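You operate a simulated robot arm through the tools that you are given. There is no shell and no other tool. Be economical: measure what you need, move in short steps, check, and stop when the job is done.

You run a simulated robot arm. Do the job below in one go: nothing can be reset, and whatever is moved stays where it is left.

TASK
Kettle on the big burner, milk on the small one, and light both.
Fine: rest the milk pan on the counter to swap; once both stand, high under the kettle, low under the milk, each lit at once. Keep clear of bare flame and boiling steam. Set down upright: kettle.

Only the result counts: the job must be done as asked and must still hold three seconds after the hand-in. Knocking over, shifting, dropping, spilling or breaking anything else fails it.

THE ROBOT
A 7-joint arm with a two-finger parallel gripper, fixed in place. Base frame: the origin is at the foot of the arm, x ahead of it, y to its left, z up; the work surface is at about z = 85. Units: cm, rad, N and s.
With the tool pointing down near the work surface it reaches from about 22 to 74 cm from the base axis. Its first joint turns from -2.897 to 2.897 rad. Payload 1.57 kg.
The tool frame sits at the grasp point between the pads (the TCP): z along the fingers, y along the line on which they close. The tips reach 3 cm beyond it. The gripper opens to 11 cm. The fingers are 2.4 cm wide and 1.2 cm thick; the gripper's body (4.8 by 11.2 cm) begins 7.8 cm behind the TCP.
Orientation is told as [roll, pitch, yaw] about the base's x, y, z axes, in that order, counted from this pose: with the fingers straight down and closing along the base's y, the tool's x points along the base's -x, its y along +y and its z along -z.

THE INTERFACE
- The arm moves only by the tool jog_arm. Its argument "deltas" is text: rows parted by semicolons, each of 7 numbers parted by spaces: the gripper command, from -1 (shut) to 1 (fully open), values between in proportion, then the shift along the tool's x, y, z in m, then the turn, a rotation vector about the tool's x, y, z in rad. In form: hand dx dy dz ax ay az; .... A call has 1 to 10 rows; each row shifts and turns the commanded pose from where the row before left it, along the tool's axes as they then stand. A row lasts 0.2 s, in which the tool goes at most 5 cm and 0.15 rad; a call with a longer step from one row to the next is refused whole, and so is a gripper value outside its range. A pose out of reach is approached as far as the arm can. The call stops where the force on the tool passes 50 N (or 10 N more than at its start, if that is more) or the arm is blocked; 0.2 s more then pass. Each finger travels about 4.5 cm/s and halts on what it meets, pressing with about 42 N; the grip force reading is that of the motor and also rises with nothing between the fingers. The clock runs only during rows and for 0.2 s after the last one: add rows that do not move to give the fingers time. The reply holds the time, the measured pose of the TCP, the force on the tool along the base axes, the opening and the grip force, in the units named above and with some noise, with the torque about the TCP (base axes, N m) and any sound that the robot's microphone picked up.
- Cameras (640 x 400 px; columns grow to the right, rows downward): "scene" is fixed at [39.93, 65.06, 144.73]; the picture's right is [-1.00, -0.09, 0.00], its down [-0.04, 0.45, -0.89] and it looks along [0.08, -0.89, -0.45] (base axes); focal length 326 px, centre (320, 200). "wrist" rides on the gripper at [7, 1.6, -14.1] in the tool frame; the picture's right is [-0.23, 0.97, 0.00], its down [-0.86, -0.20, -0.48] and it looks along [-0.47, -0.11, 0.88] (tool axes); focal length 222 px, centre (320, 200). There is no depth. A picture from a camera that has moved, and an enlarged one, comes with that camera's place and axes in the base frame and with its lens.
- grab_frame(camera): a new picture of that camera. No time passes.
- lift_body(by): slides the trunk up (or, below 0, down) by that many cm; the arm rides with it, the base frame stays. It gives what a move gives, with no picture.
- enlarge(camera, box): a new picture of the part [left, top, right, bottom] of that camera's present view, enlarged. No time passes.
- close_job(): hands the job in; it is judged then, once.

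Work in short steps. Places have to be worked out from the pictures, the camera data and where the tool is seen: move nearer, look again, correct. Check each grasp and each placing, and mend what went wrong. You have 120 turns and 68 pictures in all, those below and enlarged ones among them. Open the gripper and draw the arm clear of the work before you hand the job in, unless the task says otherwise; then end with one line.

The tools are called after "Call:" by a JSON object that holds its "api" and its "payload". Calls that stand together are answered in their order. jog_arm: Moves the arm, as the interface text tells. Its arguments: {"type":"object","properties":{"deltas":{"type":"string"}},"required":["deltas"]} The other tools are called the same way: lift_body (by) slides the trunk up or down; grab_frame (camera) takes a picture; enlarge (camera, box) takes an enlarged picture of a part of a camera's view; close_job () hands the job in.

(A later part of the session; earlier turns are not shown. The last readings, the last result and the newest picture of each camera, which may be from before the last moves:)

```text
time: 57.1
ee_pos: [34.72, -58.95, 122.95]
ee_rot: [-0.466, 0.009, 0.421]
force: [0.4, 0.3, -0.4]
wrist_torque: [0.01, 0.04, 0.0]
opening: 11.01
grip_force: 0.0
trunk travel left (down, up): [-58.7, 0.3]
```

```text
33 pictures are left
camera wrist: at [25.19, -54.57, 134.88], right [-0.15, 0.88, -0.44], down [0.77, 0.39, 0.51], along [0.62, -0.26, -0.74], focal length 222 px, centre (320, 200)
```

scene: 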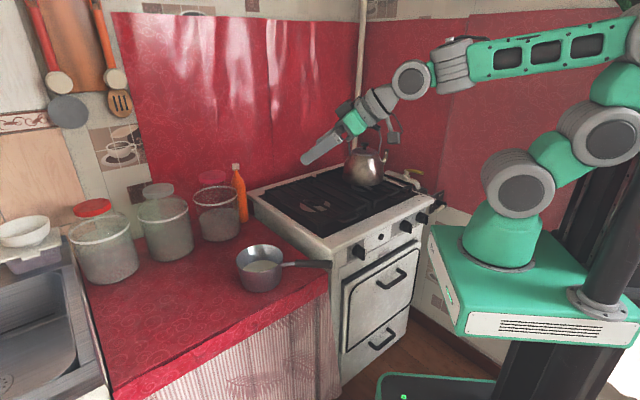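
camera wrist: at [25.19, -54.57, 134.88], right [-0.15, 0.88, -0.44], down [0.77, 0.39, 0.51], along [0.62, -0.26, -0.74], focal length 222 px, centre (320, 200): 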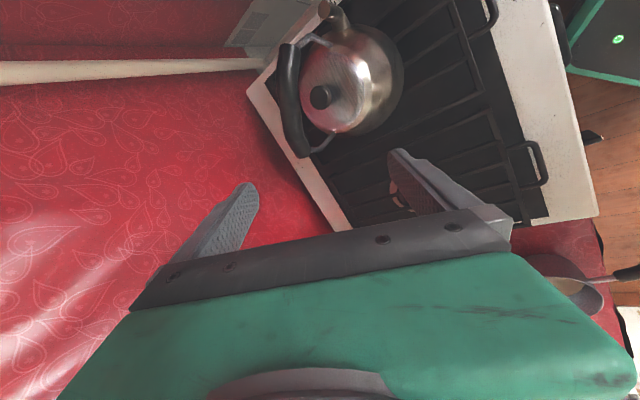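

Bar centre re-measured ≈ (33.2,-69.2,111). Shift sideways and approach halfway along the tool axis, then check.

Call:
{"api": "jog_arm", "payload": {"deltas": "1 0.028 -0.012 0 0 0 0; 1 0.0276 -0.0123 0 0 0 0; 1 0 0 0.025 0 0 0.02; 1 0 0 0.025 0 0 0.02; 1 0 0 0.02 0 0 0; 1 0 0 0 0 0 0"}}

Call:
{"api": "grab_frame", "payload": {"camera": "wrist"}}

```text
time: 58.5
ee_pos: [31.97, -66.19, 117.77]
ee_rot: [-0.465, -0.009, 0.388]
force: [0.4, 0.0, 0.5]
wrist_torque: [-0.02, 0.01, 0.0]
opening: 11.02
grip_force: 0.0
trunk travel left (down, up): [-58.7, 0.3]
```

```text
32 pictures are left
camera wrist: at [22.28, -61.51, 129.5], right [-0.11, 0.89, -0.44], down [0.77, 0.36, 0.52], along [0.62, -0.28, -0.73], focal length 222 px, centre (320, 200)
```

wrist: 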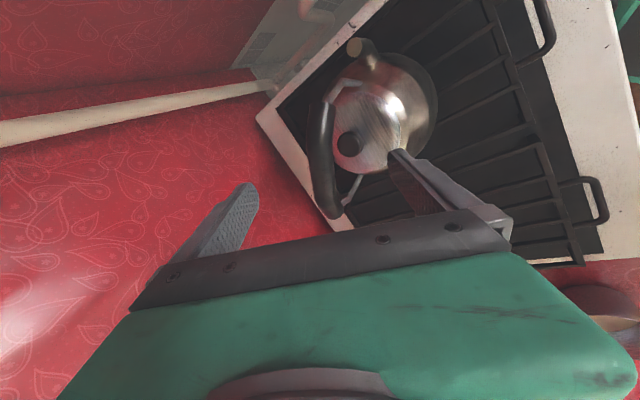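

Aligned. Advance 6.9 cm onto the bar.

Call:
{"api": "jog_arm", "payload": {"deltas": "0.7 0 0 0.02 0 0 0; 0.7 0 0 0.02 0 0 0; 0.7 0 0 0.015 0 0 0; 0.7 0 0 0.014 0 0 0; 0.7 0 0 0 0 0 0"}}

Call:
{"api": "enlarge", "payload": {"camera": "scene", "box": [310, 100, 430, 200]}}

Call:
{"api": "grab_frame", "payload": {"camera": "wrist"}}

```text
time: 59.7
ee_pos: [33.14, -69.08, 111.49]
ee_rot: [-0.466, -0.009, 0.387]
force: [1.5, 0.2, -0.2]
wrist_torque: [-0.02, -0.02, 0.01]
opening: 9.36
grip_force: 0.0
trunk travel left (down, up): [-58.7, 0.3]
```

```text
4.00 times, centred on (370, 150) of scene
camera zoom: at [39.93, 65.06, 144.73], right [-1.0, -0.09, 0.0], down [-0.04, 0.45, -0.89], along [0.08, -0.89, -0.45], focal length 1306 px, centre (120, 400)
```

zoom: 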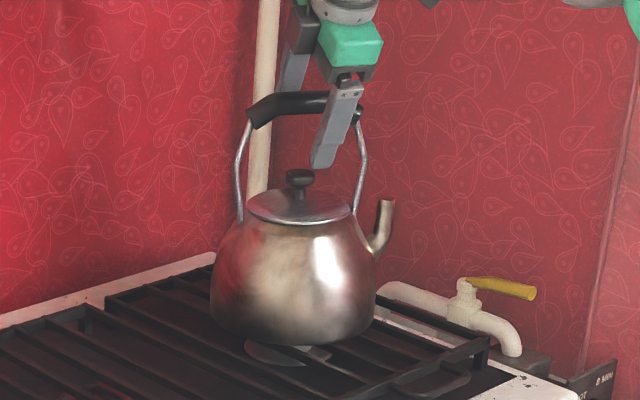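

```text
30 pictures are left
camera wrist: at [23.51, -64.55, 123.27], right [-0.11, 0.89, -0.44], down [0.77, 0.36, 0.52], along [0.62, -0.28, -0.73], focal length 222 px, centre (320, 200)
```

wrist: 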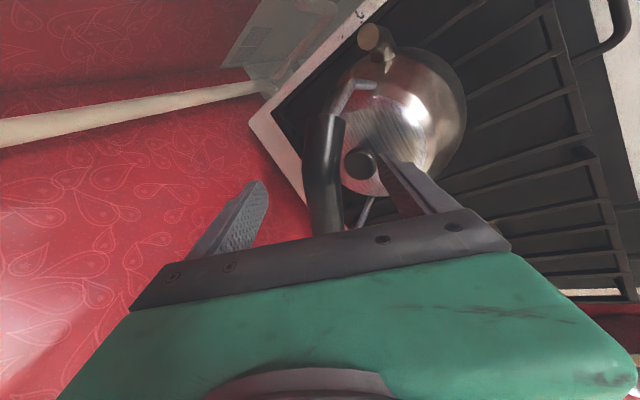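

By projection the TCP sits at the bar's centre (the front finger just appears shifted). Close and read.

Call:
{"api": "jog_arm", "payload": {"deltas": "-1 0 0 0 0 0 0; -1 0 0 0 0 0 0; -1 0 0 0 0 0 0; -1 0 0 0 0 0 0; -1 0 0 0 0 0 0; -1 0 0 0 0 0 0; -1 0 0 0 0 0 0"}}

Call:
{"api": "enlarge", "payload": {"camera": "scene", "box": [310, 100, 430, 200]}}

```text
time: 61.3
ee_pos: [33.2, -69.17, 111.59]
ee_rot: [-0.469, -0.008, 0.389]
force: [2.7, -0.8, -1.6]
wrist_torque: [0.34, -1.01, -0.27]
opening: 2.38
grip_force: 35.8
trunk travel left (down, up): [-58.7, 0.3]
```

```text
4.00 times, centred on (370, 150) of scene
camera zoom: at [39.93, 65.06, 144.73], right [-1.0, -0.09, 0.0], down [-0.04, 0.45, -0.89], along [0.08, -0.89, -0.45], focal length 1306 px, centre (120, 400)
```

zoom: 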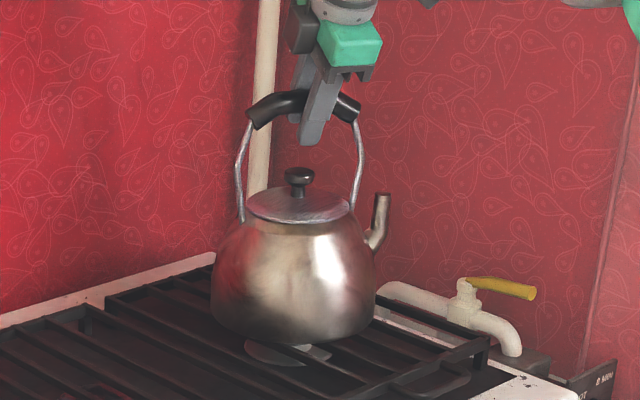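

Centred grip. Lift 3 cm slowly.

Call:
{"api": "jog_arm", "payload": {"deltas": "-1 0 -0.0034 -0.0067 0 0 0; -1 0 -0.0034 -0.0067 0 0 0; -1 0 -0.0034 -0.0067 0 0 0; -1 0 -0.0034 -0.0067 0 0 0; -1 0 0 0 0 0 0"}}

Call:
{"api": "enlarge", "payload": {"camera": "scene", "box": [310, 100, 430, 200]}}

```text
time: 62.5
ee_pos: [33.32, -69.11, 114.4]
ee_rot: [-0.466, -0.009, 0.388]
force: [-0.9, 0.8, -8.6]
wrist_torque: [-0.07, 0.0, 0.01]
opening: 2.36
grip_force: 35.4
trunk travel left (down, up): [-58.7, 0.3]
```

```text
4.00 times, centred on (370, 150) of scene
camera zoom: at [39.93, 65.06, 144.73], right [-1.0, -0.09, 0.0], down [-0.04, 0.45, -0.89], along [0.08, -0.89, -0.45], focal length 1306 px, centre (120, 400)
```

zoom: 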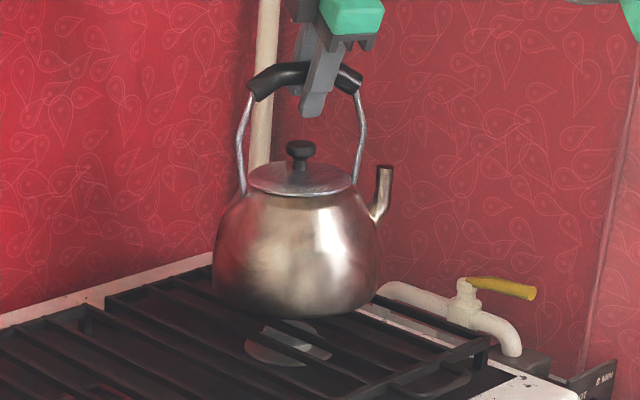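

Kettle hangs upright; the small burner shows at (33.2,-68.1). Swing the kettle toward the big burner at (51.8,-47.7), first half.

Call:
{"api": "jog_arm", "payload": {"deltas": "-1 -0.0138 0.0027 -0.0013 0 -0.0084 -0.0168; -1 -0.0276 0.0055 -0.0027 0 -0.0168 -0.0335; -1 -0.0276 0.0055 -0.0027 0 -0.0168 -0.0335; -1 -0.0276 0.0055 -0.0027 0 -0.0168 -0.0335; -1 -0.0276 0.0055 -0.0027 0 -0.0168 -0.0335; -1 -0.0138 0.0027 -0.0013 0 -0.0084 -0.0168; -1 0 0 0 0 0 0"}}

```text
time: 64.1
ee_pos: [44.06, -60.29, 114.55]
ee_rot: [-0.465, -0.009, 0.574]
force: [0.0, 0.5, -8.2]
wrist_torque: [-0.02, 0.04, -0.02]
opening: 2.37
grip_force: 35.9
trunk travel left (down, up): [-58.7, 0.3]
```

On track. Second half, adjusted to end over (51.8,-48).

Call:
{"api": "jog_arm", "payload": {"deltas": "-1 -0.0139 0.0036 -0.0018 0 -0.0084 -0.0168; -1 -0.0279 0.0073 -0.0037 0 -0.0168 -0.0335; -1 -0.0279 0.0073 -0.0037 0 -0.0168 -0.0335; -1 -0.0279 0.0073 -0.0037 0 -0.0168 -0.0335; -1 -0.0279 0.0073 -0.0037 0 -0.0168 -0.0335; -1 -0.0139 0.0036 -0.0018 0 -0.0084 -0.0168; -1 0 0 0 0 0 0"}}

Call:
{"api": "enlarge", "payload": {"camera": "scene", "box": [250, 110, 410, 220]}}

```text
time: 65.7
ee_pos: [52.59, -48.48, 114.59]
ee_rot: [-0.466, -0.006, 0.763]
force: [0.7, 0.8, -9.4]
wrist_torque: [-0.04, -0.01, -0.01]
opening: 2.35
grip_force: 35.5
trunk travel left (down, up): [-58.7, 0.3]
```

```text
3.64 times, centred on (330, 165) of scene
camera zoom: at [39.93, 65.06, 144.73], right [-1.0, -0.09, 0.0], down [-0.04, 0.45, -0.89], along [0.08, -0.89, -0.45], focal length 1187 px, centre (284, 327)
```

zoom: 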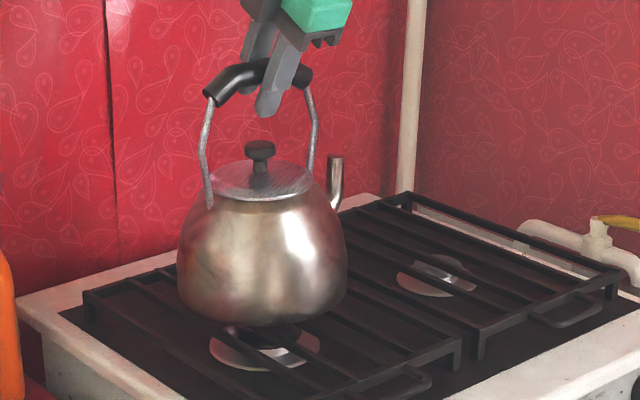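

Nearly over the big burner (≈(52,-47.5)). Nudge 1 cm inward, then lower with the trunk.

Call:
{"api": "jog_arm", "payload": {"deltas": "-1 0 0.0045 -0.0022 0 0 0; -1 0 0.0045 -0.0022 0 0 0; -1 0 0 0 0 0 0; -1 0 0 0 0 0 0"}}

Call:
{"api": "lift_body", "payload": {"by": -2.4}}

Call:
{"api": "lift_body", "payload": {"by": -0.4}}

```text
time: 66.7
ee_pos: [51.84, -47.83, 114.6]
ee_rot: [-0.467, -0.007, 0.762]
force: [-0.1, 0.8, -9.4]
wrist_torque: [-0.03, 0.02, 0.01]
opening: 2.36
grip_force: 35.8
trunk travel left (down, up): [-58.7, 0.3]
```

```text
time: 67.4
ee_pos: [52.08, -47.76, 112.26]
ee_rot: [-0.469, -0.006, 0.761]
force: [0.7, -0.4, -8.0]
wrist_torque: [0.0, 0.0, -0.01]
opening: 2.35
grip_force: 35.9
trunk travel left (down, up): [-56.3, 2.7]
```

```text
time: 67.9
ee_pos: [51.91, -47.82, 111.74]
ee_rot: [-0.467, -0.007, 0.762]
force: [-0.4, -0.2, -8.8]
wrist_torque: [-0.04, 0.0, 0.0]
opening: 2.34
grip_force: 35.3
trunk travel left (down, up): [-55.9, 3.1]
```

Call:
{"api": "lift_body", "payload": {"by": -0.3}}

Call:
{"api": "lift_body", "payload": {"by": -0.2}}

Call:
{"api": "enlarge", "payload": {"camera": "scene", "box": [250, 110, 410, 220]}}

```text
time: 68.5
ee_pos: [51.87, -47.82, 111.54]
ee_rot: [-0.469, -0.007, 0.762]
force: [0.2, -0.4, -7.6]
wrist_torque: [0.03, -0.1, -0.02]
opening: 2.34
grip_force: 35.7
trunk travel left (down, up): [-55.6, 3.4]
```

```text
time: 69.0
ee_pos: [51.79, -47.85, 111.57]
ee_rot: [-0.472, -0.008, 0.761]
force: [0.7, -0.7, 1.6]
wrist_torque: [0.28, -0.22, -0.03]
opening: 2.32
grip_force: 35.7
trunk travel left (down, up): [-55.4, 3.6]
```

```text
3.64 times, centred on (330, 165) of scene
camera zoom: at [39.93, 65.06, 144.73], right [-1.0, -0.09, 0.0], down [-0.04, 0.45, -0.89], along [0.08, -0.89, -0.45], focal length 1187 px, centre (284, 327)
```

zoom: 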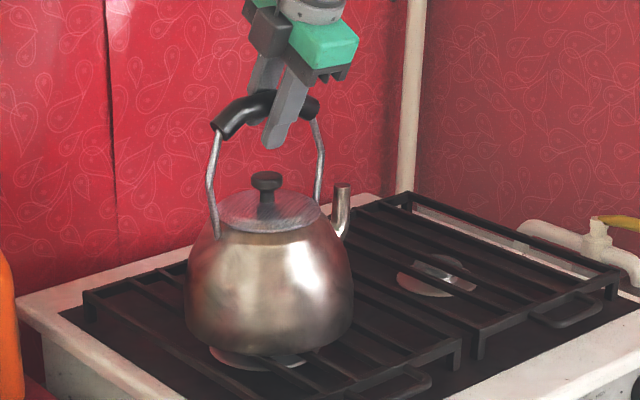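

Kettle sits on the big burner, upright, weight off the tool. Release and retreat upward along the tool axis.

Call:
{"api": "jog_arm", "payload": {"deltas": "0 0 0 0 0 0 0; 0 0 0 0 0 0 0; 0 0 0 0 0 0 0; 0 0 0 0 0 0 0; 0 0 0 -0.02 0 0 0; 0 0 0 -0.03 0 0 0; 0 0 0 -0.03 0 0 0; 0 0 0 -0.03 0 0 0; 0 0 0.03 -0.02 0 0 0; 0 0 0.04 -0.02 0 0 0"}}

Call:
{"api": "grab_frame", "payload": {"camera": "scene"}}

```text
time: 71.2
ee_pos: [42.85, -38.43, 121.82]
ee_rot: [-0.471, -0.007, 0.76]
force: [-0.3, 0.6, -0.3]
wrist_torque: [-0.05, -0.01, -0.01]
opening: 5.48
grip_force: 0.0
trunk travel left (down, up): [-55.4, 3.6]
```

```text
25 pictures are left
```

scene: 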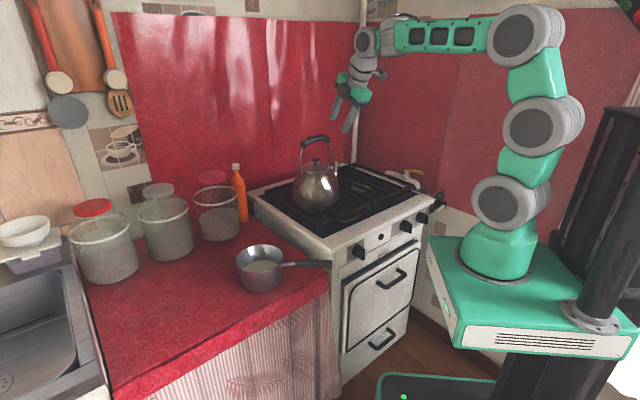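

Kettle placed well. Return to the pan: untilt, rewind yaw, move over the counter and pitch again.

Call:
{"api": "jog_arm", "payload": {"deltas": "0.4 0 0 0 -0.117 0 0; 0.4 0 0 0 -0.117 0 0; 0.4 0 0 0 -0.117 0 0; 0.4 0 0 0 -0.117 0 0; 0.4 0 0 0 0 0 0.132; 0.4 0 0 0 0 0 0.132; 0.4 0 0 0 0 0 0.132; 0.4 0 0 0 0 0 0.132; 0.4 0 0 0 0 0 0.132; 0.4 0 0 0 0 0 0.132"}}

Call:
{"api": "jog_arm", "payload": {"deltas": "0.4 0 0 0 0 0 0.132; 0.4 0.0015 0.043 0 0 0 0; 0.4 0.0015 0.043 0 0 0 0; 0.4 0.0015 0.043 0 0 0 0; 0.4 0.0015 0.043 0 0 0 0; 0.4 0.0015 0.043 0 0 0 0; 0.4 0.0015 0.043 0 0 0 0; 0.4 0.0015 0.043 0 0 0 0; 0.4 0 0 0 0 -0.148 0; 0.4 0 0 0 0 -0.148 0"}}

Call:
{"api": "jog_arm", "payload": {"deltas": "0.4 0 0 0 0 -0.148 0; 0.4 0 0 0 0 -0.148 0; 0.4 0 0 0 0 -0.148 0; 0.4 0 0 0 0 -0.147 0; 0.4 0 0 0 0 0 0"}}

```text
time: 73.4
ee_pos: [42.83, -38.83, 121.59]
ee_rot: [0.003, -0.007, -0.035]
force: [-0.6, 0.5, -0.5]
wrist_torque: [-0.03, 0.02, 0.0]
opening: 7.7
grip_force: 0.0
out of reach, approached as far as the arm can: row 4
trunk travel left (down, up): [-55.4, 3.6]
```

```text
time: 75.6
ee_pos: [47.21, -9.54, 122.06]
ee_rot: [0.005, -0.27, -0.163]
force: [-0.2, -1.3, -0.1]
wrist_torque: [0.0, 0.01, 0.0]
opening: 7.69
grip_force: 0.1
out of reach, approached as far as the arm can: row 10
trunk travel left (down, up): [-55.4, 3.6]
```

```text
time: 76.8
ee_pos: [49.68, -5.47, 141.98]
ee_rot: [-0.001, -0.882, -0.169]
force: [0.4, 0.5, -0.3]
wrist_torque: [0.01, 0.01, 0.01]
opening: 7.69
grip_force: 0.0
out of reach, approached as far as the arm can: row 1, 2, 3, 4
trunk travel left (down, up): [-55.4, 3.6]
```

The arm ended 20 cm high at a reach limit; command lower to get back into the reachable region.

Call:
{"api": "jog_arm", "payload": {"deltas": "0.4 0.031 0 0.025 0 0 0; 0.4 0.031 0 0.025 0 0 0; 0.4 0.031 0 0.025 0 0 0; 0.4 0 0 0 0 0 0; 0.4 0 0 0 0 0 0"}}

```text
time: 77.3
ee_pos: [55.5, -8.4, 130.47]
ee_rot: [0.007, -0.755, -0.304]
force: [-1.3, -0.4, 0.6]
wrist_torque: [0.0, -0.04, -0.01]
opening: 7.7
grip_force: 0.1
out of reach, approached as far as the arm can: row 1
trunk travel left (down, up): [-55.4, 3.6]
stopped in row 2: the arm was blocked; the commanded pose is now the measured one
```

Commanded pose is now the measured one; go straight down in short steps from here.

Call:
{"api": "jog_arm", "payload": {"deltas": "0.4 0.0137 0 0.0146 0 0 0; 0.4 0.0137 0 0.0146 0 0 0; 0.4 0.0137 0 0.0146 0 0 0; 0.4 0.0137 0 0.0146 0 0 0; 0.4 0.0137 0 0.0146 0 0 0; 0.4 0 0 0 0 0 0"}}

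Call:
{"api": "grab_frame", "payload": {"camera": "scene"}}

```text
time: 78.9
ee_pos: [56.32, -7.32, 116.49]
ee_rot: [-0.018, -0.683, -0.271]
force: [1.2, 0.4, 0.1]
wrist_torque: [-0.01, 0.02, 0.02]
opening: 7.71
grip_force: 0.0
trunk travel left (down, up): [-55.4, 3.6]
stopped in row 6: the arm was blocked; the commanded pose is now the measured one
```

```text
24 pictures are left
```

scene: 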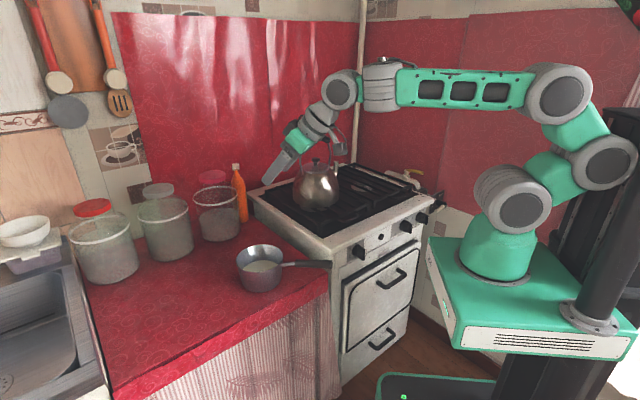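

Elbow is close to the column; going lower relieves it. Move down 8 cm.

Call:
{"api": "jog_arm", "payload": {"deltas": "0.4 0.0126 0 0.0155 0 0 0; 0.4 0.0126 0 0.0155 0 0 0; 0.4 0.0126 0 0.0155 0 0 0; 0.4 0.0126 0 0.0155 0 0 0; 0.4 0 0 0 0 0 0; 0.4 0 0 0 0 0 0"}}

```text
time: 80.3
ee_pos: [56.19, -7.33, 109.58]
ee_rot: [-0.015, -0.694, -0.272]
force: [0.4, 0.1, -0.9]
wrist_torque: [-0.01, -0.02, 0.0]
opening: 7.7
grip_force: 0.0
trunk travel left (down, up): [-55.4, 3.6]
```

Free again. Add the remaining pitch and yaw (to -0.89, -0.165) while going down a bit.

Call:
{"api": "jog_arm", "payload": {"deltas": "0.4 0.0126 0 0.0155 0 0 0; 0.4 0.0126 0 0.0155 0 0 0; 0.4 0 0 0 -0.035 -0.1 -0.04; 0.4 0 0 0 -0.036 -0.09 -0.038; 0.4 0 0 0 0 0 0; 0.4 0 0 0 0 0 0"}}

```text
time: 81.7
ee_pos: [56.35, -7.4, 105.39]
ee_rot: [-0.025, -0.883, -0.157]
force: [0.4, -0.4, 0.8]
wrist_torque: [0.0, -0.01, 0.0]
opening: 7.71
grip_force: 0.0
trunk travel left (down, up): [-55.4, 3.6]
```

Now back off to the pre-grasp line behind the handle, then lower the trunk.

Call:
{"api": "jog_arm", "payload": {"deltas": "0.4 0.013 -0.007 -0.0159 0 0 0; 0.4 0.013 -0.007 -0.0159 0 0 0; 0.4 0.013 -0.007 -0.0159 0 0 0; 0.4 0.013 -0.007 -0.0159 0 0 0; 0.4 0 0 0 0 0 0; 0.4 0 0 0 0 0 0"}}

Call:
{"api": "lift_body", "payload": {"by": -10}}

Call:
{"api": "grab_frame", "payload": {"camera": "wrist"}}

```text
time: 83.1
ee_pos: [47.27, -7.95, 103.16]
ee_rot: [-0.019, -0.828, -0.148]
force: [0.2, 0.1, 0.7]
wrist_torque: [0.02, 0.0, -0.02]
opening: 7.7
grip_force: 0.0
trunk travel left (down, up): [-55.4, 3.6]
```

```text
time: 84.5
ee_pos: [47.19, -8.52, 93.17]
ee_rot: [-0.018, -0.824, -0.161]
force: [-0.3, -0.5, 0.6]
wrist_torque: [0.01, -0.01, 0.0]
opening: 7.67
grip_force: 0.0
trunk travel left (down, up): [-45.4, 13.6]
```

```text
23 pictures are left
camera wrist: at [32.51, -4.21, 97.45], right [0.32, 0.93, 0.15], down [0.19, -0.22, 0.96], along [0.93, -0.28, -0.25], focal length 222 px, centre (320, 200)
```

wrist: 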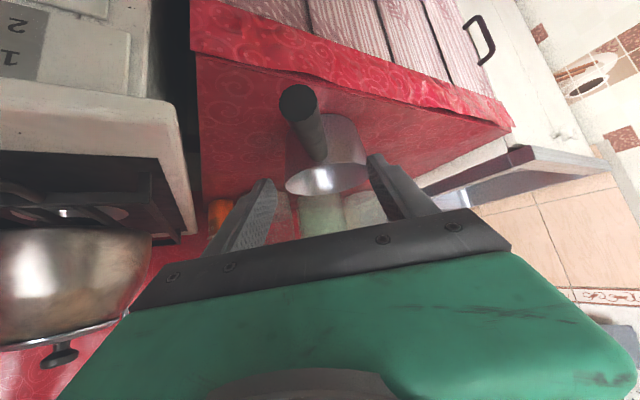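

Handle lies between the fingers. Fine-tune tilt and advance to the earlier grip pose (53.1,-9.75,86.9).

Call:
{"api": "jog_arm", "payload": {"deltas": "0.4 0 0 0 0 -0.065 0; 0.4 0.0018 -0.0005 0.0144 0 0 0; 0.4 0.0018 -0.0005 0.0144 0 0 0; 0.4 0.0018 -0.0005 0.0144 0 0 0; 0.4 0.0018 -0.0005 0.0144 0 0 0; 0.4 0 0 0 0 0 0; 0.4 0 0 0 0 0 0"}}

Call:
{"api": "grab_frame", "payload": {"camera": "wrist"}}

```text
time: 86.0
ee_pos: [51.82, -9.66, 91.48]
ee_rot: [-0.027, -0.947, -0.155]
force: [1.3, 0.0, 0.3]
wrist_torque: [-0.05, 0.0, 0.02]
opening: 7.67
grip_force: 0.0
trunk travel left (down, up): [-45.4, 13.6]
```

```text
22 pictures are left
camera wrist: at [36.76, -5.3, 94.05], right [0.3, 0.94, 0.17], down [0.08, -0.2, 0.98], along [0.95, -0.28, -0.13], focal length 222 px, centre (320, 200)
```

wrist: 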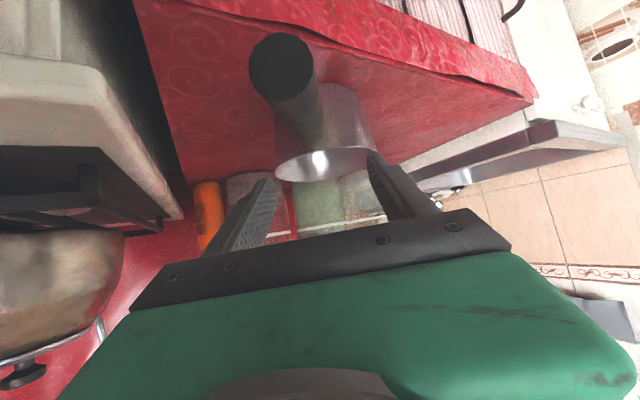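

Tool is 4.5 cm above the grip pose; adjust tilt/forward slightly and lower by trunk around the handle.

Call:
{"api": "jog_arm", "payload": {"deltas": "0.4 -0.0076 -0.001 0.0093 0 0.05 0; 0.4 0 0 0 0 0 0; 0.4 0 0 0 0 0 0"}}

Call:
{"api": "lift_body", "payload": {"by": -3}}

```text
time: 86.8
ee_pos: [53.07, -10.02, 91.62]
ee_rot: [-0.024, -0.897, -0.157]
force: [0.0, -0.3, -0.8]
wrist_torque: [0.02, 0.02, -0.03]
opening: 7.73
grip_force: 0.1
trunk travel left (down, up): [-45.4, 13.6]
```

```text
time: 87.6
ee_pos: [52.97, -10.03, 88.69]
ee_rot: [-0.024, -0.897, -0.157]
force: [0.9, -0.3, 0.2]
wrist_torque: [-0.03, 0.0, -0.02]
opening: 7.7
grip_force: 0.1
trunk travel left (down, up): [-42.4, 16.6]
```

Call:
{"api": "lift_body", "payload": {"by": -1.7}}

Call:
{"api": "enlarge", "payload": {"camera": "scene", "box": [200, 190, 340, 300]}}

```text
time: 88.2
ee_pos: [53.05, -10.03, 86.98]
ee_rot: [-0.025, -0.898, -0.158]
force: [0.3, 0.5, 0.6]
wrist_torque: [-0.01, 0.01, -0.01]
opening: 7.69
grip_force: 0.0
trunk travel left (down, up): [-40.7, 18.3]
```

```text
3.64 times, centred on (270, 245) of scene
camera zoom: at [39.93, 65.06, 144.73], right [-1.0, -0.09, 0.0], down [-0.04, 0.45, -0.89], along [0.08, -0.89, -0.45], focal length 1187 px, centre (502, 36)
```

zoom: 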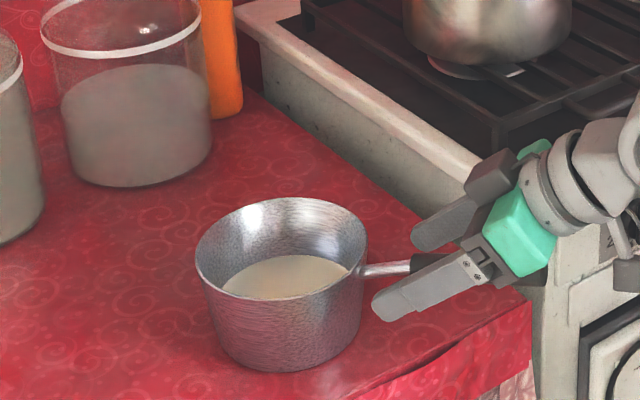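

Straddling the handle as before. Close.

Call:
{"api": "jog_arm", "payload": {"deltas": "0.4 0 0.003 0 0 0 0; -1 0 0 0 0 0 0; -1 0 0 0 0 0 0; -1 0 0 0 0 0 0; -1 0 0 0 0 0 0; -1 0 0 0 0 0 0; -1 0 0 0 0 0 0"}}

Call:
{"api": "lift_body", "payload": {"by": 4}}

Call:
{"api": "enlarge", "payload": {"camera": "scene", "box": [200, 180, 340, 290]}}

```text
time: 89.8
ee_pos: [53.0, -9.86, 86.83]
ee_rot: [-0.025, -0.896, -0.156]
force: [-1.4, -0.5, 0.1]
wrist_torque: [-0.09, -0.05, -0.31]
opening: 2.58
grip_force: 37.4
trunk travel left (down, up): [-40.7, 18.3]
```

```text
time: 90.7
ee_pos: [53.14, -9.7, 90.74]
ee_rot: [-0.024, -0.895, -0.155]
force: [0.4, 0.1, -10.2]
wrist_torque: [0.16, 1.06, 0.01]
opening: 2.57
grip_force: 37.3
trunk travel left (down, up): [-44.7, 14.3]
```

```text
3.64 times, centred on (270, 235) of scene
camera zoom: at [39.93, 65.06, 144.73], right [-1.0, -0.09, 0.0], down [-0.04, 0.45, -0.89], along [0.08, -0.89, -0.45], focal length 1187 px, centre (502, 73)
```

zoom: 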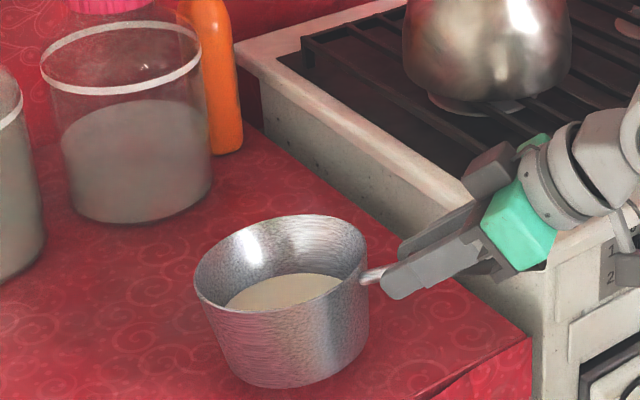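

Pan lifted firmly, slight droop. Plan: raise 12 cm, then carry it past the front of the kettle with constant orientation to the small burner at (33.2,-68.1). First raise and pitch slightly to level.

Call:
{"api": "lift_body", "payload": {"by": 12}}

Call:
{"api": "jog_arm", "payload": {"deltas": "-1 0 0 0 0 -0.05 0; -1 0 0 0 0 -0.05 0; -1 0 0 0 0 0 0"}}

```text
time: 92.2
ee_pos: [53.13, -9.73, 102.87]
ee_rot: [-0.025, -0.895, -0.157]
force: [0.1, -0.1, -9.9]
wrist_torque: [0.23, 1.05, 0.0]
opening: 2.56
grip_force: 37.0
trunk travel left (down, up): [-56.7, 2.3]
```

```text
time: 93.0
ee_pos: [53.03, -9.68, 102.82]
ee_rot: [-0.03, -0.997, -0.152]
force: [0.0, 0.3, -10.5]
wrist_torque: [0.22, 1.11, 0.01]
opening: 2.57
grip_force: 37.1
trunk travel left (down, up): [-56.7, 2.3]
```

Tilt fine. First move sideways 12 cm toward the stove.

Call:
{"api": "jog_arm", "payload": {"deltas": "-1 0 -0.012 0 0 0 0; -1 0 -0.024 0 0 0 0; -1 0 -0.024 0 0 0 0; -1 0 -0.024 0 0 0 0; -1 0.003 -0.024 -0.0046 0 0 0; -1 0.003 -0.012 -0.0046 0 0 0; -1 0 0 0 0 0 0"}}

```text
time: 94.6
ee_pos: [50.13, -21.39, 103.09]
ee_rot: [-0.028, -0.998, -0.151]
force: [-0.2, 0.5, -10.6]
wrist_torque: [0.19, 1.1, 0.02]
opening: 2.58
grip_force: 37.3
trunk travel left (down, up): [-56.7, 2.3]
```

Now diagonally inward, in checked portions.

Call:
{"api": "jog_arm", "payload": {"deltas": "-1 0.0056 -0.0065 -0.0088 0 0 0; -1 0.0113 -0.0131 -0.0175 0 0 0; -1 0.0113 -0.0131 -0.0175 0 0 0; -1 0.0056 -0.0065 -0.0088 0 0 0; -1 0 0 0 0 0 0"}}

```text
time: 95.8
ee_pos: [43.17, -24.1, 103.14]
ee_rot: [-0.03, -0.997, -0.152]
force: [0.5, -0.4, -10.4]
wrist_torque: [0.2, 1.13, 0.01]
opening: 2.57
grip_force: 36.7
trunk travel left (down, up): [-56.7, 2.3]
```

Call:
{"api": "jog_arm", "payload": {"deltas": "-1 0.0056 -0.0068 -0.0088 0 0 0; -1 0.0113 -0.0136 -0.0175 0 0 0; -1 0.0113 -0.0136 -0.0175 0 0 0; -1 0.0056 -0.0068 -0.0088 0 0 0; -1 0 0 0 0 0 0"}}

Call:
{"api": "grab_frame", "payload": {"camera": "scene"}}

```text
time: 97.0
ee_pos: [36.19, -26.99, 103.16]
ee_rot: [-0.027, -0.997, -0.152]
force: [-0.1, -1.1, -11.0]
wrist_torque: [0.23, 1.15, 0.03]
opening: 2.61
grip_force: 36.5
trunk travel left (down, up): [-56.7, 2.3]
```

```text
19 pictures are left
```

scene: 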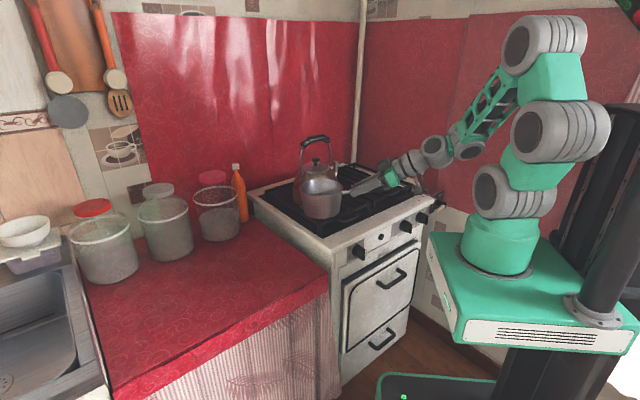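

Good clearance. Continue around the kettle.

Call:
{"api": "jog_arm", "payload": {"deltas": "-1 0.0056 -0.0068 -0.0088 0 0 0; -1 0.0113 -0.0136 -0.0175 0 0 0; -1 0.0113 -0.0136 -0.0175 0 0 0; -1 0.0113 -0.0136 -0.0175 0 0 0; -1 0.004 -0.015 -0.006 0 0 0; -1 0 -0.008 0 0 0 0; -1 0 0 0 0 0 0"}}

```text
time: 98.6
ee_pos: [27.19, -32.64, 103.49]
ee_rot: [-0.029, -0.996, -0.152]
force: [0.2, 0.3, -10.8]
wrist_torque: [0.22, 1.15, 0.0]
opening: 2.56
grip_force: 36.9
trunk travel left (down, up): [-56.7, 2.3]
```

Call:
{"api": "jog_arm", "payload": {"deltas": "-1 0.0018 -0.0115 -0.0028 0 0 0; -1 0.0037 -0.023 -0.0057 0 0 0; -1 0.0037 -0.023 -0.0057 0 0 0; -1 0.0037 -0.023 -0.0057 0 0 0; -1 0.0037 -0.023 -0.0057 0 0 0; -1 0.0018 -0.0115 -0.0028 0 0 0; -1 0 0 0 0 0 0"}}

Call:
{"api": "grab_frame", "payload": {"camera": "scene"}}

```text
time: 100.2
ee_pos: [21.73, -43.36, 103.41]
ee_rot: [-0.029, -0.998, -0.154]
force: [0.8, -0.3, -9.7]
wrist_torque: [0.21, 1.14, 0.02]
opening: 2.58
grip_force: 37.5
trunk travel left (down, up): [-56.7, 2.3]
```

```text
18 pictures are left
```

scene: 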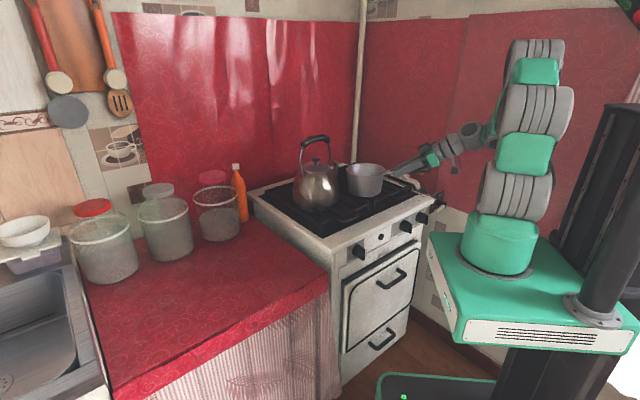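

Pan is past the kettle. Now carry it to the small burner while turning the handle to point about −45° back to the robot.

Call:
{"api": "jog_arm", "payload": {"deltas": "-1 -0.0019 -0.0152 0.0030 0.0529 0 0.0342; -1 -0.0027 -0.0150 0.0041 0.0529 0 0.0342; -1 -0.0035 -0.0146 0.0054 0.0529 0 0.0342; -1 -0.0042 -0.0142 0.0065 0.0529 0 0.0342; -1 -0.0049 -0.0137 0.0076 0.0529 0 0.0342; -1 -0.0056 -0.0130 0.0087 0.0529 0 0.0342; -1 -0.0064 -0.0125 0.0099 0.0529 0 0.0342; -1 -0.0070 -0.0116 0.0108 0.0529 0 0.0342; -1 -0.0077 -0.0108 0.0119 0.0529 0 0.0342; -1 -0.0082 -0.0100 0.0127 0.0529 0 0.0342"}}

Call:
{"api": "enlarge", "payload": {"camera": "scene", "box": [280, 120, 440, 230]}}

```text
time: 102.4
ee_pos: [24.48, -59.74, 103.74]
ee_rot: [-0.02, -1.005, -0.79]
force: [0.7, 1.1, -11.8]
wrist_torque: [0.83, 0.81, 0.01]
opening: 2.59
grip_force: 36.7
trunk travel left (down, up): [-56.7, 2.3]
```

```text
3.64 times, centred on (360, 175) of scene
camera zoom: at [39.93, 65.06, 144.73], right [-1.0, -0.09, 0.0], down [-0.04, 0.45, -0.89], along [0.08, -0.89, -0.45], focal length 1187 px, centre (174, 291)
```

zoom: 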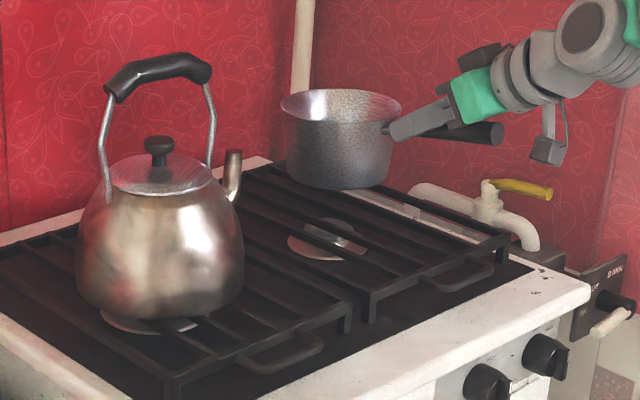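

Pan hangs level near the small burner; nudge 0.8 cm sideways and lower.

Call:
{"api": "jog_arm", "payload": {"deltas": "-1 0 0.004 0 0 0 0; -1 0 0.004 0 0 0 0; -1 0 0 0 0 0 0"}}

Call:
{"api": "lift_body", "payload": {"by": -4.8}}

Call:
{"api": "lift_body", "payload": {"by": -0.6}}

```text
time: 103.2
ee_pos: [25.11, -59.24, 103.63]
ee_rot: [-0.021, -1.006, -0.79]
force: [0.3, 0.1, -9.4]
wrist_torque: [0.84, 0.8, 0.0]
opening: 2.54
grip_force: 37.4
trunk travel left (down, up): [-56.7, 2.3]
```

```text
time: 104.1
ee_pos: [25.17, -59.19, 98.87]
ee_rot: [-0.021, -1.006, -0.788]
force: [0.4, -1.2, -9.3]
wrist_torque: [0.68, 0.68, -0.02]
opening: 2.58
grip_force: 37.0
trunk travel left (down, up): [-51.9, 7.1]
```

```text
time: 104.6
ee_pos: [25.16, -59.3, 98.75]
ee_rot: [-0.029, -1.012, -0.783]
force: [0.0, 1.5, 4.5]
wrist_torque: [-0.81, -0.71, 0.07]
opening: 2.58
grip_force: 37.0
trunk travel left (down, up): [-51.3, 7.7]
```

Call:
{"api": "lift_body", "payload": {"by": -0.4}}

Call:
{"api": "enlarge", "payload": {"camera": "scene", "box": [280, 120, 440, 230]}}

```text
time: 105.2
ee_pos: [25.15, -59.25, 98.54]
ee_rot: [-0.033, -1.016, -0.778]
force: [-2.7, 6.0, 23.8]
wrist_torque: [-0.43, -0.44, 0.17]
opening: 2.58
grip_force: 37.4
trunk travel left (down, up): [-50.9, 8.1]
```

```text
3.64 times, centred on (360, 175) of scene
camera zoom: at [39.93, 65.06, 144.73], right [-1.0, -0.09, 0.0], down [-0.04, 0.45, -0.89], along [0.08, -0.89, -0.45], focal length 1187 px, centre (174, 291)
```

zoom: 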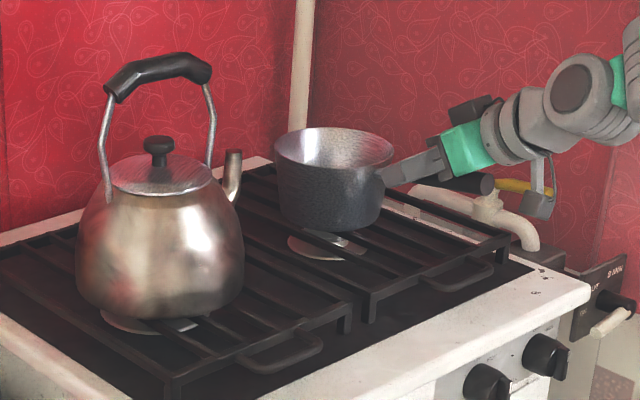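

Pan stands over the small burner; force is a bit high, so back off 0.4 cm and open.

Call:
{"api": "lift_body", "payload": {"by": 0.4}}

Call:
{"api": "jog_arm", "payload": {"deltas": "0.2 0 0 0 0 0 0; 0.2 0 0 0 0 0 0; 0.2 0 0 0 0 0 0; 0.2 0 0 0 0 0 0; 0.2 0 0 0 0 0 0"}}

Call:
{"api": "enlarge", "payload": {"camera": "scene", "box": [280, 120, 440, 230]}}

```text
time: 105.7
ee_pos: [25.02, -59.17, 98.46]
ee_rot: [-0.024, -1.009, -0.785]
force: [-0.2, -1.9, 16.7]
wrist_torque: [-0.74, -0.54, -0.09]
opening: 2.57
grip_force: 37.3
trunk travel left (down, up): [-51.3, 7.7]
```

```text
time: 106.9
ee_pos: [25.09, -59.14, 98.26]
ee_rot: [-0.021, -1.005, -0.787]
force: [1.2, -1.3, 2.6]
wrist_torque: [0.12, 0.15, -0.03]
opening: 6.6
grip_force: 0.1
trunk travel left (down, up): [-51.3, 7.7]
```

```text
3.64 times, centred on (360, 175) of scene
camera zoom: at [39.93, 65.06, 144.73], right [-1.0, -0.09, 0.0], down [-0.04, 0.45, -0.89], along [0.08, -0.89, -0.45], focal length 1187 px, centre (174, 291)
```

zoom: 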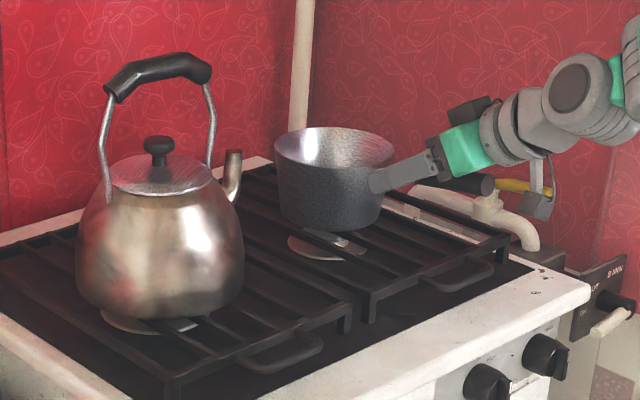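

Released; pan stands level. Lift the hand straight up off the handle, then draw back toward the robot.

Call:
{"api": "lift_body", "payload": {"by": 6}}

Call:
{"api": "jog_arm", "payload": {"deltas": "1 0 0 -0.04 0 0 0; 1 0 0 -0.04 0 0 0; 1 0.01 0 -0.04 0 0 0; 1 0.01 0 -0.03 0 0 0; 1 0 0 0 0 0 0"}}

Call:
{"api": "grab_frame", "payload": {"camera": "scene"}}

Call:
{"api": "grab_frame", "payload": {"camera": "wrist"}}

```text
time: 107.9
ee_pos: [25.13, -59.17, 104.35]
ee_rot: [-0.024, -1.009, -0.787]
force: [-0.1, 0.2, -0.3]
wrist_torque: [-0.02, -0.02, 0.0]
opening: 6.6
grip_force: 0.1
trunk travel left (down, up): [-57.3, 1.7]
```

```text
time: 109.1
ee_pos: [15.76, -49.21, 110.76]
ee_rot: [-0.023, -1.008, -0.786]
force: [0.1, 0.1, 0.3]
wrist_torque: [0.0, 0.0, 0.0]
opening: 11.01
grip_force: 0.0
trunk travel left (down, up): [-57.3, 1.7]
```

```text
14 pictures are left
```

scene: 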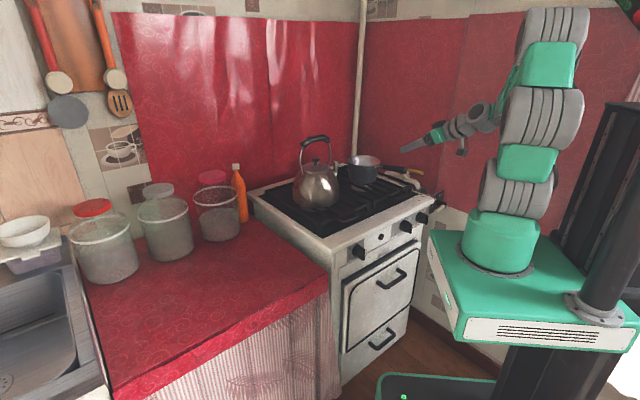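

```text
13 pictures are left
camera wrist: at [6.03, -36.65, 112.34], right [0.79, 0.59, 0.18], down [-0.1, -0.17, 0.98], along [0.61, -0.79, -0.07], focal length 222 px, centre (320, 200)
```

wrist: 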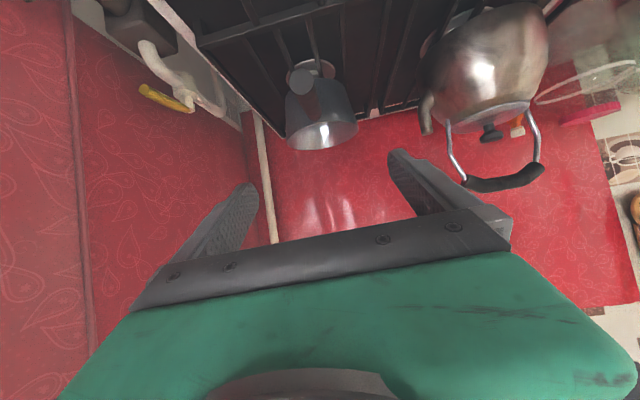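

Both vessels are in place. Knobs triangulated: BIG face (15.7,-44.7,79.0), SMALL (8,-52.8,78.5), igniter-like button (26.7,-38.3,78.4); panel faces along −f, f=(.725,-.69). I back off, pitch closer to horizontal, and will lower in front of the BIG knob.

Call:
{"api": "jog_arm", "payload": {"deltas": "0 0.0134 0.008 -0.0212 0 0 0; 0 0.0134 0.008 -0.0212 0 0 0; 0 0.0134 0.008 -0.0212 0 0 0; 0 0.0134 0.008 -0.0212 0 0 0; 0 0 0 0 0 -0.11 0; 0 0 0 0 0 -0.11 0; 0 0 0 0 0 -0.11 0; 0 0 0 0 0 -0.11 0; 0 0 0 0 0 0 0"}}

```text
time: 111.1
ee_pos: [10.86, -39.84, 110.73]
ee_rot: [-0.096, -1.446, -0.708]
force: [-0.7, 0.9, -0.4]
wrist_torque: [-0.03, 0.0, -0.02]
opening: 5.5
grip_force: 0.1
trunk travel left (down, up): [-57.3, 1.7]
```

Nearly horizontal is reachable. Finish to horizontal and lower the trunk to knob height.

Call:
{"api": "jog_arm", "payload": {"deltas": "0 0 0 0 0 -0.12 0; 0 0 0 0 0 0 0; 0 0 0 0 0 0 0"}}

Call:
{"api": "lift_body", "payload": {"by": -31.5}}

Call:
{"api": "grab_frame", "payload": {"camera": "wrist"}}

```text
time: 111.9
ee_pos: [11.47, -40.26, 110.5]
ee_rot: [-0.116, -1.46, -0.695]
force: [0.5, -0.3, 0.1]
wrist_torque: [-0.01, 0.0, 0.0]
opening: 5.5
grip_force: 0.1
out of reach, approached as far as the arm can: row 1
trunk travel left (down, up): [-57.3, 1.7]
```

```text
time: 115.0
ee_pos: [11.54, -40.1, 79.12]
ee_rot: [-0.117, -1.461, -0.695]
force: [0.2, 0.5, 0.3]
wrist_torque: [0.03, 0.01, -0.02]
opening: 5.5
grip_force: 0.1
trunk travel left (down, up): [-25.8, 33.2]
```

```text
12 pictures are left
camera wrist: at [2.36, -28.31, 73.71], right [0.72, 0.66, 0.21], down [-0.4, 0.15, 0.9], along [0.56, -0.74, 0.37], focal length 222 px, centre (320, 200)
```

wrist: 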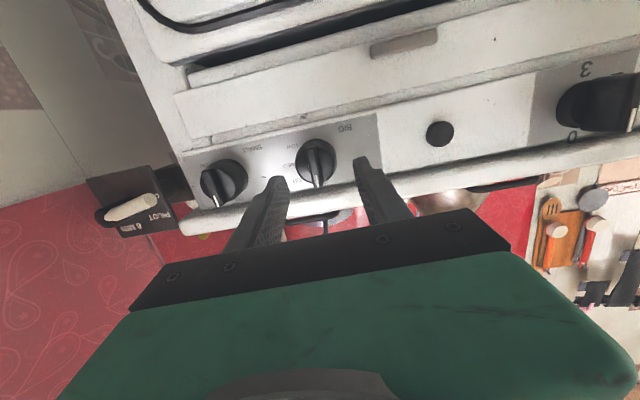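

Call:
{"api": "enlarge", "payload": {"camera": "wrist", "box": [180, 90, 400, 230]}}

```text
2.86 times, centred on (290, 160) of wrist
camera zoom: at [2.36, -28.31, 73.71], right [0.72, 0.66, 0.21], down [-0.4, 0.15, 0.9], along [0.56, -0.74, 0.37], focal length 635 px, centre (406, 314)
```

zoom: 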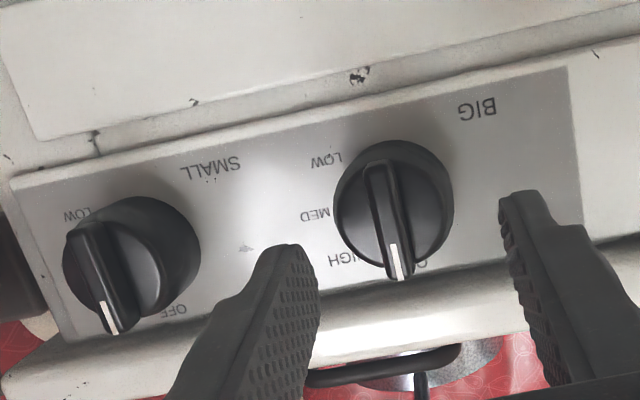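

Clear view: OFF at top, HIGH ≈45° clockwise, MED ≈90°, LOW ≈135°. The fingers are lined up with the BIG knob; I move forward to straddle its ridge.

Call:
{"api": "jog_arm", "payload": {"deltas": "0 -0.002 -0.008 0.012 0 0 0; 0 -0.002 0 0.015 0 0 0; 0 0 0 0.015 0 0 0; 0 0 0 0 0 0 0"}}

Call:
{"api": "enlarge", "payload": {"camera": "wrist", "box": [200, 90, 440, 240]}}

```text
time: 116.0
ee_pos: [13.97, -43.73, 78.96]
ee_rot: [-0.114, -1.462, -0.696]
force: [-0.8, -0.3, 1.3]
wrist_torque: [0.01, 0.02, -0.01]
opening: 5.48
grip_force: 0.1
trunk travel left (down, up): [-25.8, 33.2]
```

```text
2.67 times, centred on (320, 165) of wrist
camera zoom: at [4.71, -31.9, 73.57], right [0.72, 0.66, 0.21], down [-0.4, 0.15, 0.9], along [0.56, -0.74, 0.37], focal length 592 px, centre (320, 293)
```

zoom: 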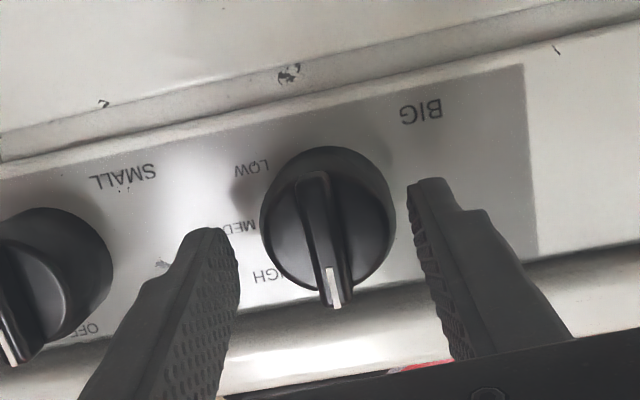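

Ridge is centred between the tips, ~1.8 cm beyond the TCP. Go 0.6 cm deeper and close on it.

Call:
{"api": "jog_arm", "payload": {"deltas": "0 0 0 0.006 0 0 0; -1 0 0 0 0 0 0; -1 0 0 0 0 0 0; -1 0 0 0 0 0 0; -1 0 0 0 0 0 0; -1 0 0 0 0 0 0"}}

```text
time: 117.4
ee_pos: [14.43, -43.98, 79.0]
ee_rot: [-0.11, -1.46, -0.694]
force: [21.4, 17.6, -1.0]
wrist_torque: [-0.34, -0.54, 1.02]
opening: 3.98
grip_force: 44.6
trunk travel left (down, up): [-25.8, 33.2]
```

The fingers hold the knob's round body (3.98 cm) slightly off-centre. Relieve the side force by 0.3 cm, then turn 45° clockwise to HIGH.

Call:
{"api": "jog_arm", "payload": {"deltas": "-1 0 0.003 0 0 0 0; -1 0 0 0 0 0 0"}}

```text
time: 118.0
ee_pos: [14.54, -44.02, 79.03]
ee_rot: [-0.128, -1.46, -0.683]
force: [13.5, 8.2, -3.7]
wrist_torque: [0.24, 0.03, 0.45]
opening: 3.99
grip_force: 44.7
trunk travel left (down, up): [-25.8, 33.2]
```

Call:
{"api": "jog_arm", "payload": {"deltas": "-1 0 0.002 0 0 0 0.131; -1 0 0 0 0 0 0.131; -1 0 0 0 0 0 0.131; -1 0 0 0 0 0 0.131; -1 0 0 0 0 0 0.131; -1 0 0 0 0 0 0.131; -1 0 0 0 0 0 0"}}

Call:
{"api": "enlarge", "payload": {"camera": "scene", "box": [270, 140, 450, 265]}}

```text
time: 119.6
ee_pos: [14.39, -43.96, 79.01]
ee_rot: [1.412, -0.788, -2.272]
force: [-15.7, -6.0, -10.4]
wrist_torque: [0.44, 0.51, -0.24]
opening: 4.0
grip_force: 45.0
trunk travel left (down, up): [-25.8, 33.2]
```

```text
3.20 times, centred on (360, 202) of scene
camera zoom: at [39.93, 65.06, 144.73], right [-1.0, -0.09, 0.0], down [-0.04, 0.45, -0.89], along [0.08, -0.89, -0.45], focal length 1045 px, centre (192, 192)
```

zoom: 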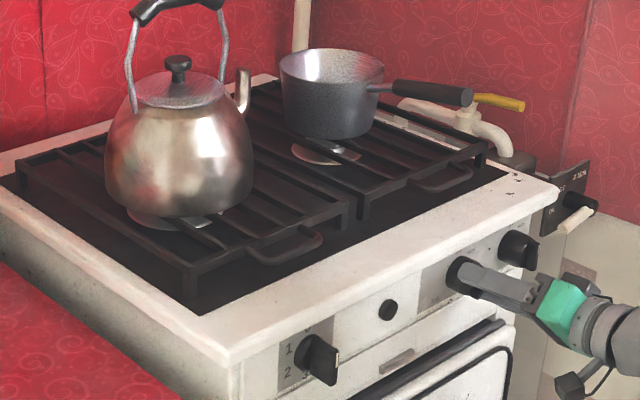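

No sound or flame yet, so the centre button is likely the igniter. Release, slide over with closed fingers, and press it at once.

Call:
{"api": "jog_arm", "payload": {"deltas": "0 0 0 0 0 0 0; 0 0 0 0 0 0 0; 0 0 0 -0.04 0 0 0; -1 0.0304 0.0304 0 0 0 0; -1 0.0304 0.0304 0 0 0 0; -1 0.0304 0.0304 0 0 0 0; -1 0 0 0.03 0 0 0; -1 0 0 0.025 0 0 0; -1 0 0 0.007 0 0 0; -1 0 0 0.007 0 0 0"}}

Call:
{"api": "enlarge", "payload": {"camera": "scene", "box": [270, 140, 450, 265]}}

```text
time: 121.6
ee_pos: [25.23, -35.92, 78.79]
ee_rot: [1.416, -0.786, -2.277]
force: [-26.1, 29.3, 8.2]
wrist_torque: [-0.33, -0.49, -0.1]
opening: 0.0
grip_force: 21.2
trunk travel left (down, up): [-25.8, 33.2]
heard: click
stopped in row 10: the force on the tool passed its limit at 54 N (the readings are from after the stop); the commanded pose is now the measured one
```

```text
3.20 times, centred on (360, 202) of scene
camera zoom: at [39.93, 65.06, 144.73], right [-1.0, -0.09, 0.0], down [-0.04, 0.45, -0.89], along [0.08, -0.89, -0.45], focal length 1045 px, centre (192, 192)
```

zoom: 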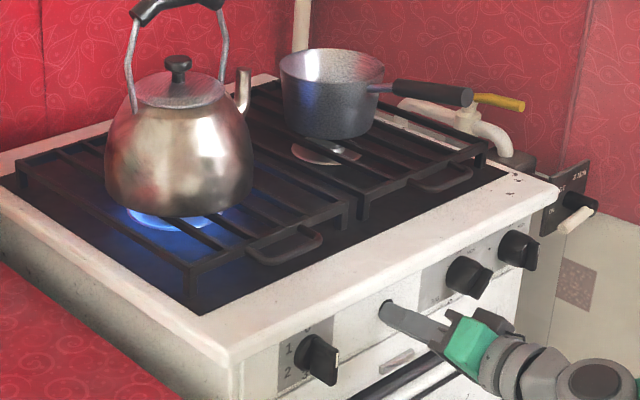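

Click heard and the big burner is lit under the kettle. For the SMALL knob I need a 135° turn in one go; back off and test in free air whether the wrist can roll to +1.8 rad.

Call:
{"api": "jog_arm", "payload": {"deltas": "-1 0 0 -0.03 0 0 0; -1 0 0 -0.03 0 0 0; 0 0 0 0 0 0 0.135; 0 0 0 0 0 0 0.135; 0 0 0 0 0 0 0.135; 0 0 0 0 0 0 0.135; 0 0 0 0 0 0 0.135; 0 0 0 0 0 0 0.135; 0 0 0 0 0 0 0.135; 0 0 0 0 0 0 0.135"}}

```text
time: 123.8
ee_pos: [21.3, -31.78, 79.36]
ee_rot: [1.455, 0.287, -2.416]
force: [0.0, -0.1, 0.0]
wrist_torque: [0.0, -0.01, -0.01]
opening: 5.49
grip_force: 0.1
trunk travel left (down, up): [-25.8, 33.2]
```

Wrist roll range suffices. Roll back to −0.5 rad and slide across to the SMALL knob, staying clear of the BIG knob.

Call:
{"api": "jog_arm", "payload": {"deltas": "0 0 0 -0.02 0 0 -0.148; 0 0 0 0 0 0 -0.148; 0 0 0 0 0 0 -0.148; 0 0 0 0 0 0 -0.148; 0 0 0 0 0 0 -0.148; 0 0 0 0 0 0 -0.148; 0 0 0 0 0 0 -0.148; 0 0 0 0 0 0 -0.148; 0 0 0 0 0 0 -0.148; 0 0 0 0 0 0 -0.148"}}

Call:
{"api": "jog_arm", "payload": {"deltas": "0 0 0 0 0 0 -0.148; 0 0 0 0 0 0 -0.148; 0 0 0 0 0 0 -0.148; 0 0 0 0 0 0 -0.148; 0 0 0 0 0 0 -0.148; 0 0 0 0 0 0 -0.145; 0 0 0 0 0 0 0"}}

Call:
{"api": "jog_arm", "payload": {"deltas": "0 0.0195 -0.0358 0 0 0 0; 0 0.0195 -0.0358 0 0 0 0; 0 0.0195 -0.0358 0 0 0 0; 0 0.0195 -0.0358 0 0 0 0; 0 0.0195 -0.0358 0 0 0 0; 0 0.0195 -0.0358 0 0 0 0; 0 0 0 0 0 0 0; 0 0 0 0 0 0 0"}}

Call:
{"api": "grab_frame", "payload": {"camera": "wrist"}}

```text
time: 126.0
ee_pos: [19.94, -30.42, 79.55]
ee_rot: [1.269, -1.18, -2.102]
force: [-0.1, 0.4, 0.0]
wrist_torque: [0.01, 0.01, -0.02]
opening: 5.52
grip_force: 0.1
trunk travel left (down, up): [-25.8, 33.2]
```

```text
time: 127.6
ee_pos: [19.95, -30.34, 79.48]
ee_rot: [-1.341, -1.049, 0.558]
force: [1.0, 0.0, -0.8]
wrist_torque: [-0.03, -0.01, 0.0]
opening: 5.5
grip_force: 0.0
trunk travel left (down, up): [-25.8, 33.2]
```

```text
time: 129.4
ee_pos: [2.38, -47.21, 79.7]
ee_rot: [-1.334, -1.05, 0.551]
force: [-0.1, -0.9, 0.7]
wrist_torque: [0.0, 0.01, -0.03]
opening: 5.5
grip_force: 0.1
trunk travel left (down, up): [-25.8, 33.2]
```

```text
7 pictures are left
camera wrist: at [-9.29, -37.88, 74.4], right [0.68, 0.68, -0.27], down [-0.08, 0.44, 0.89], along [0.73, -0.58, 0.35], focal length 222 px, centre (320, 200)
```

wrist: 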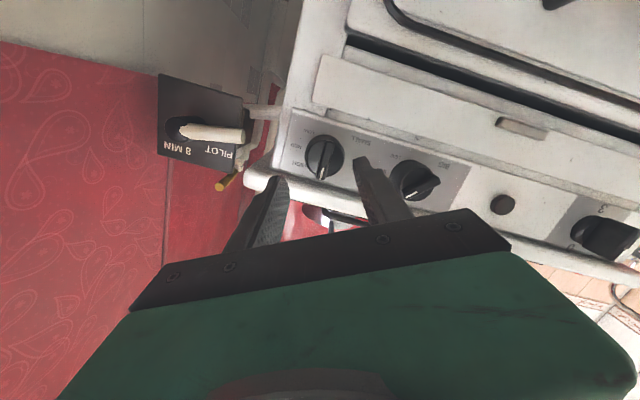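

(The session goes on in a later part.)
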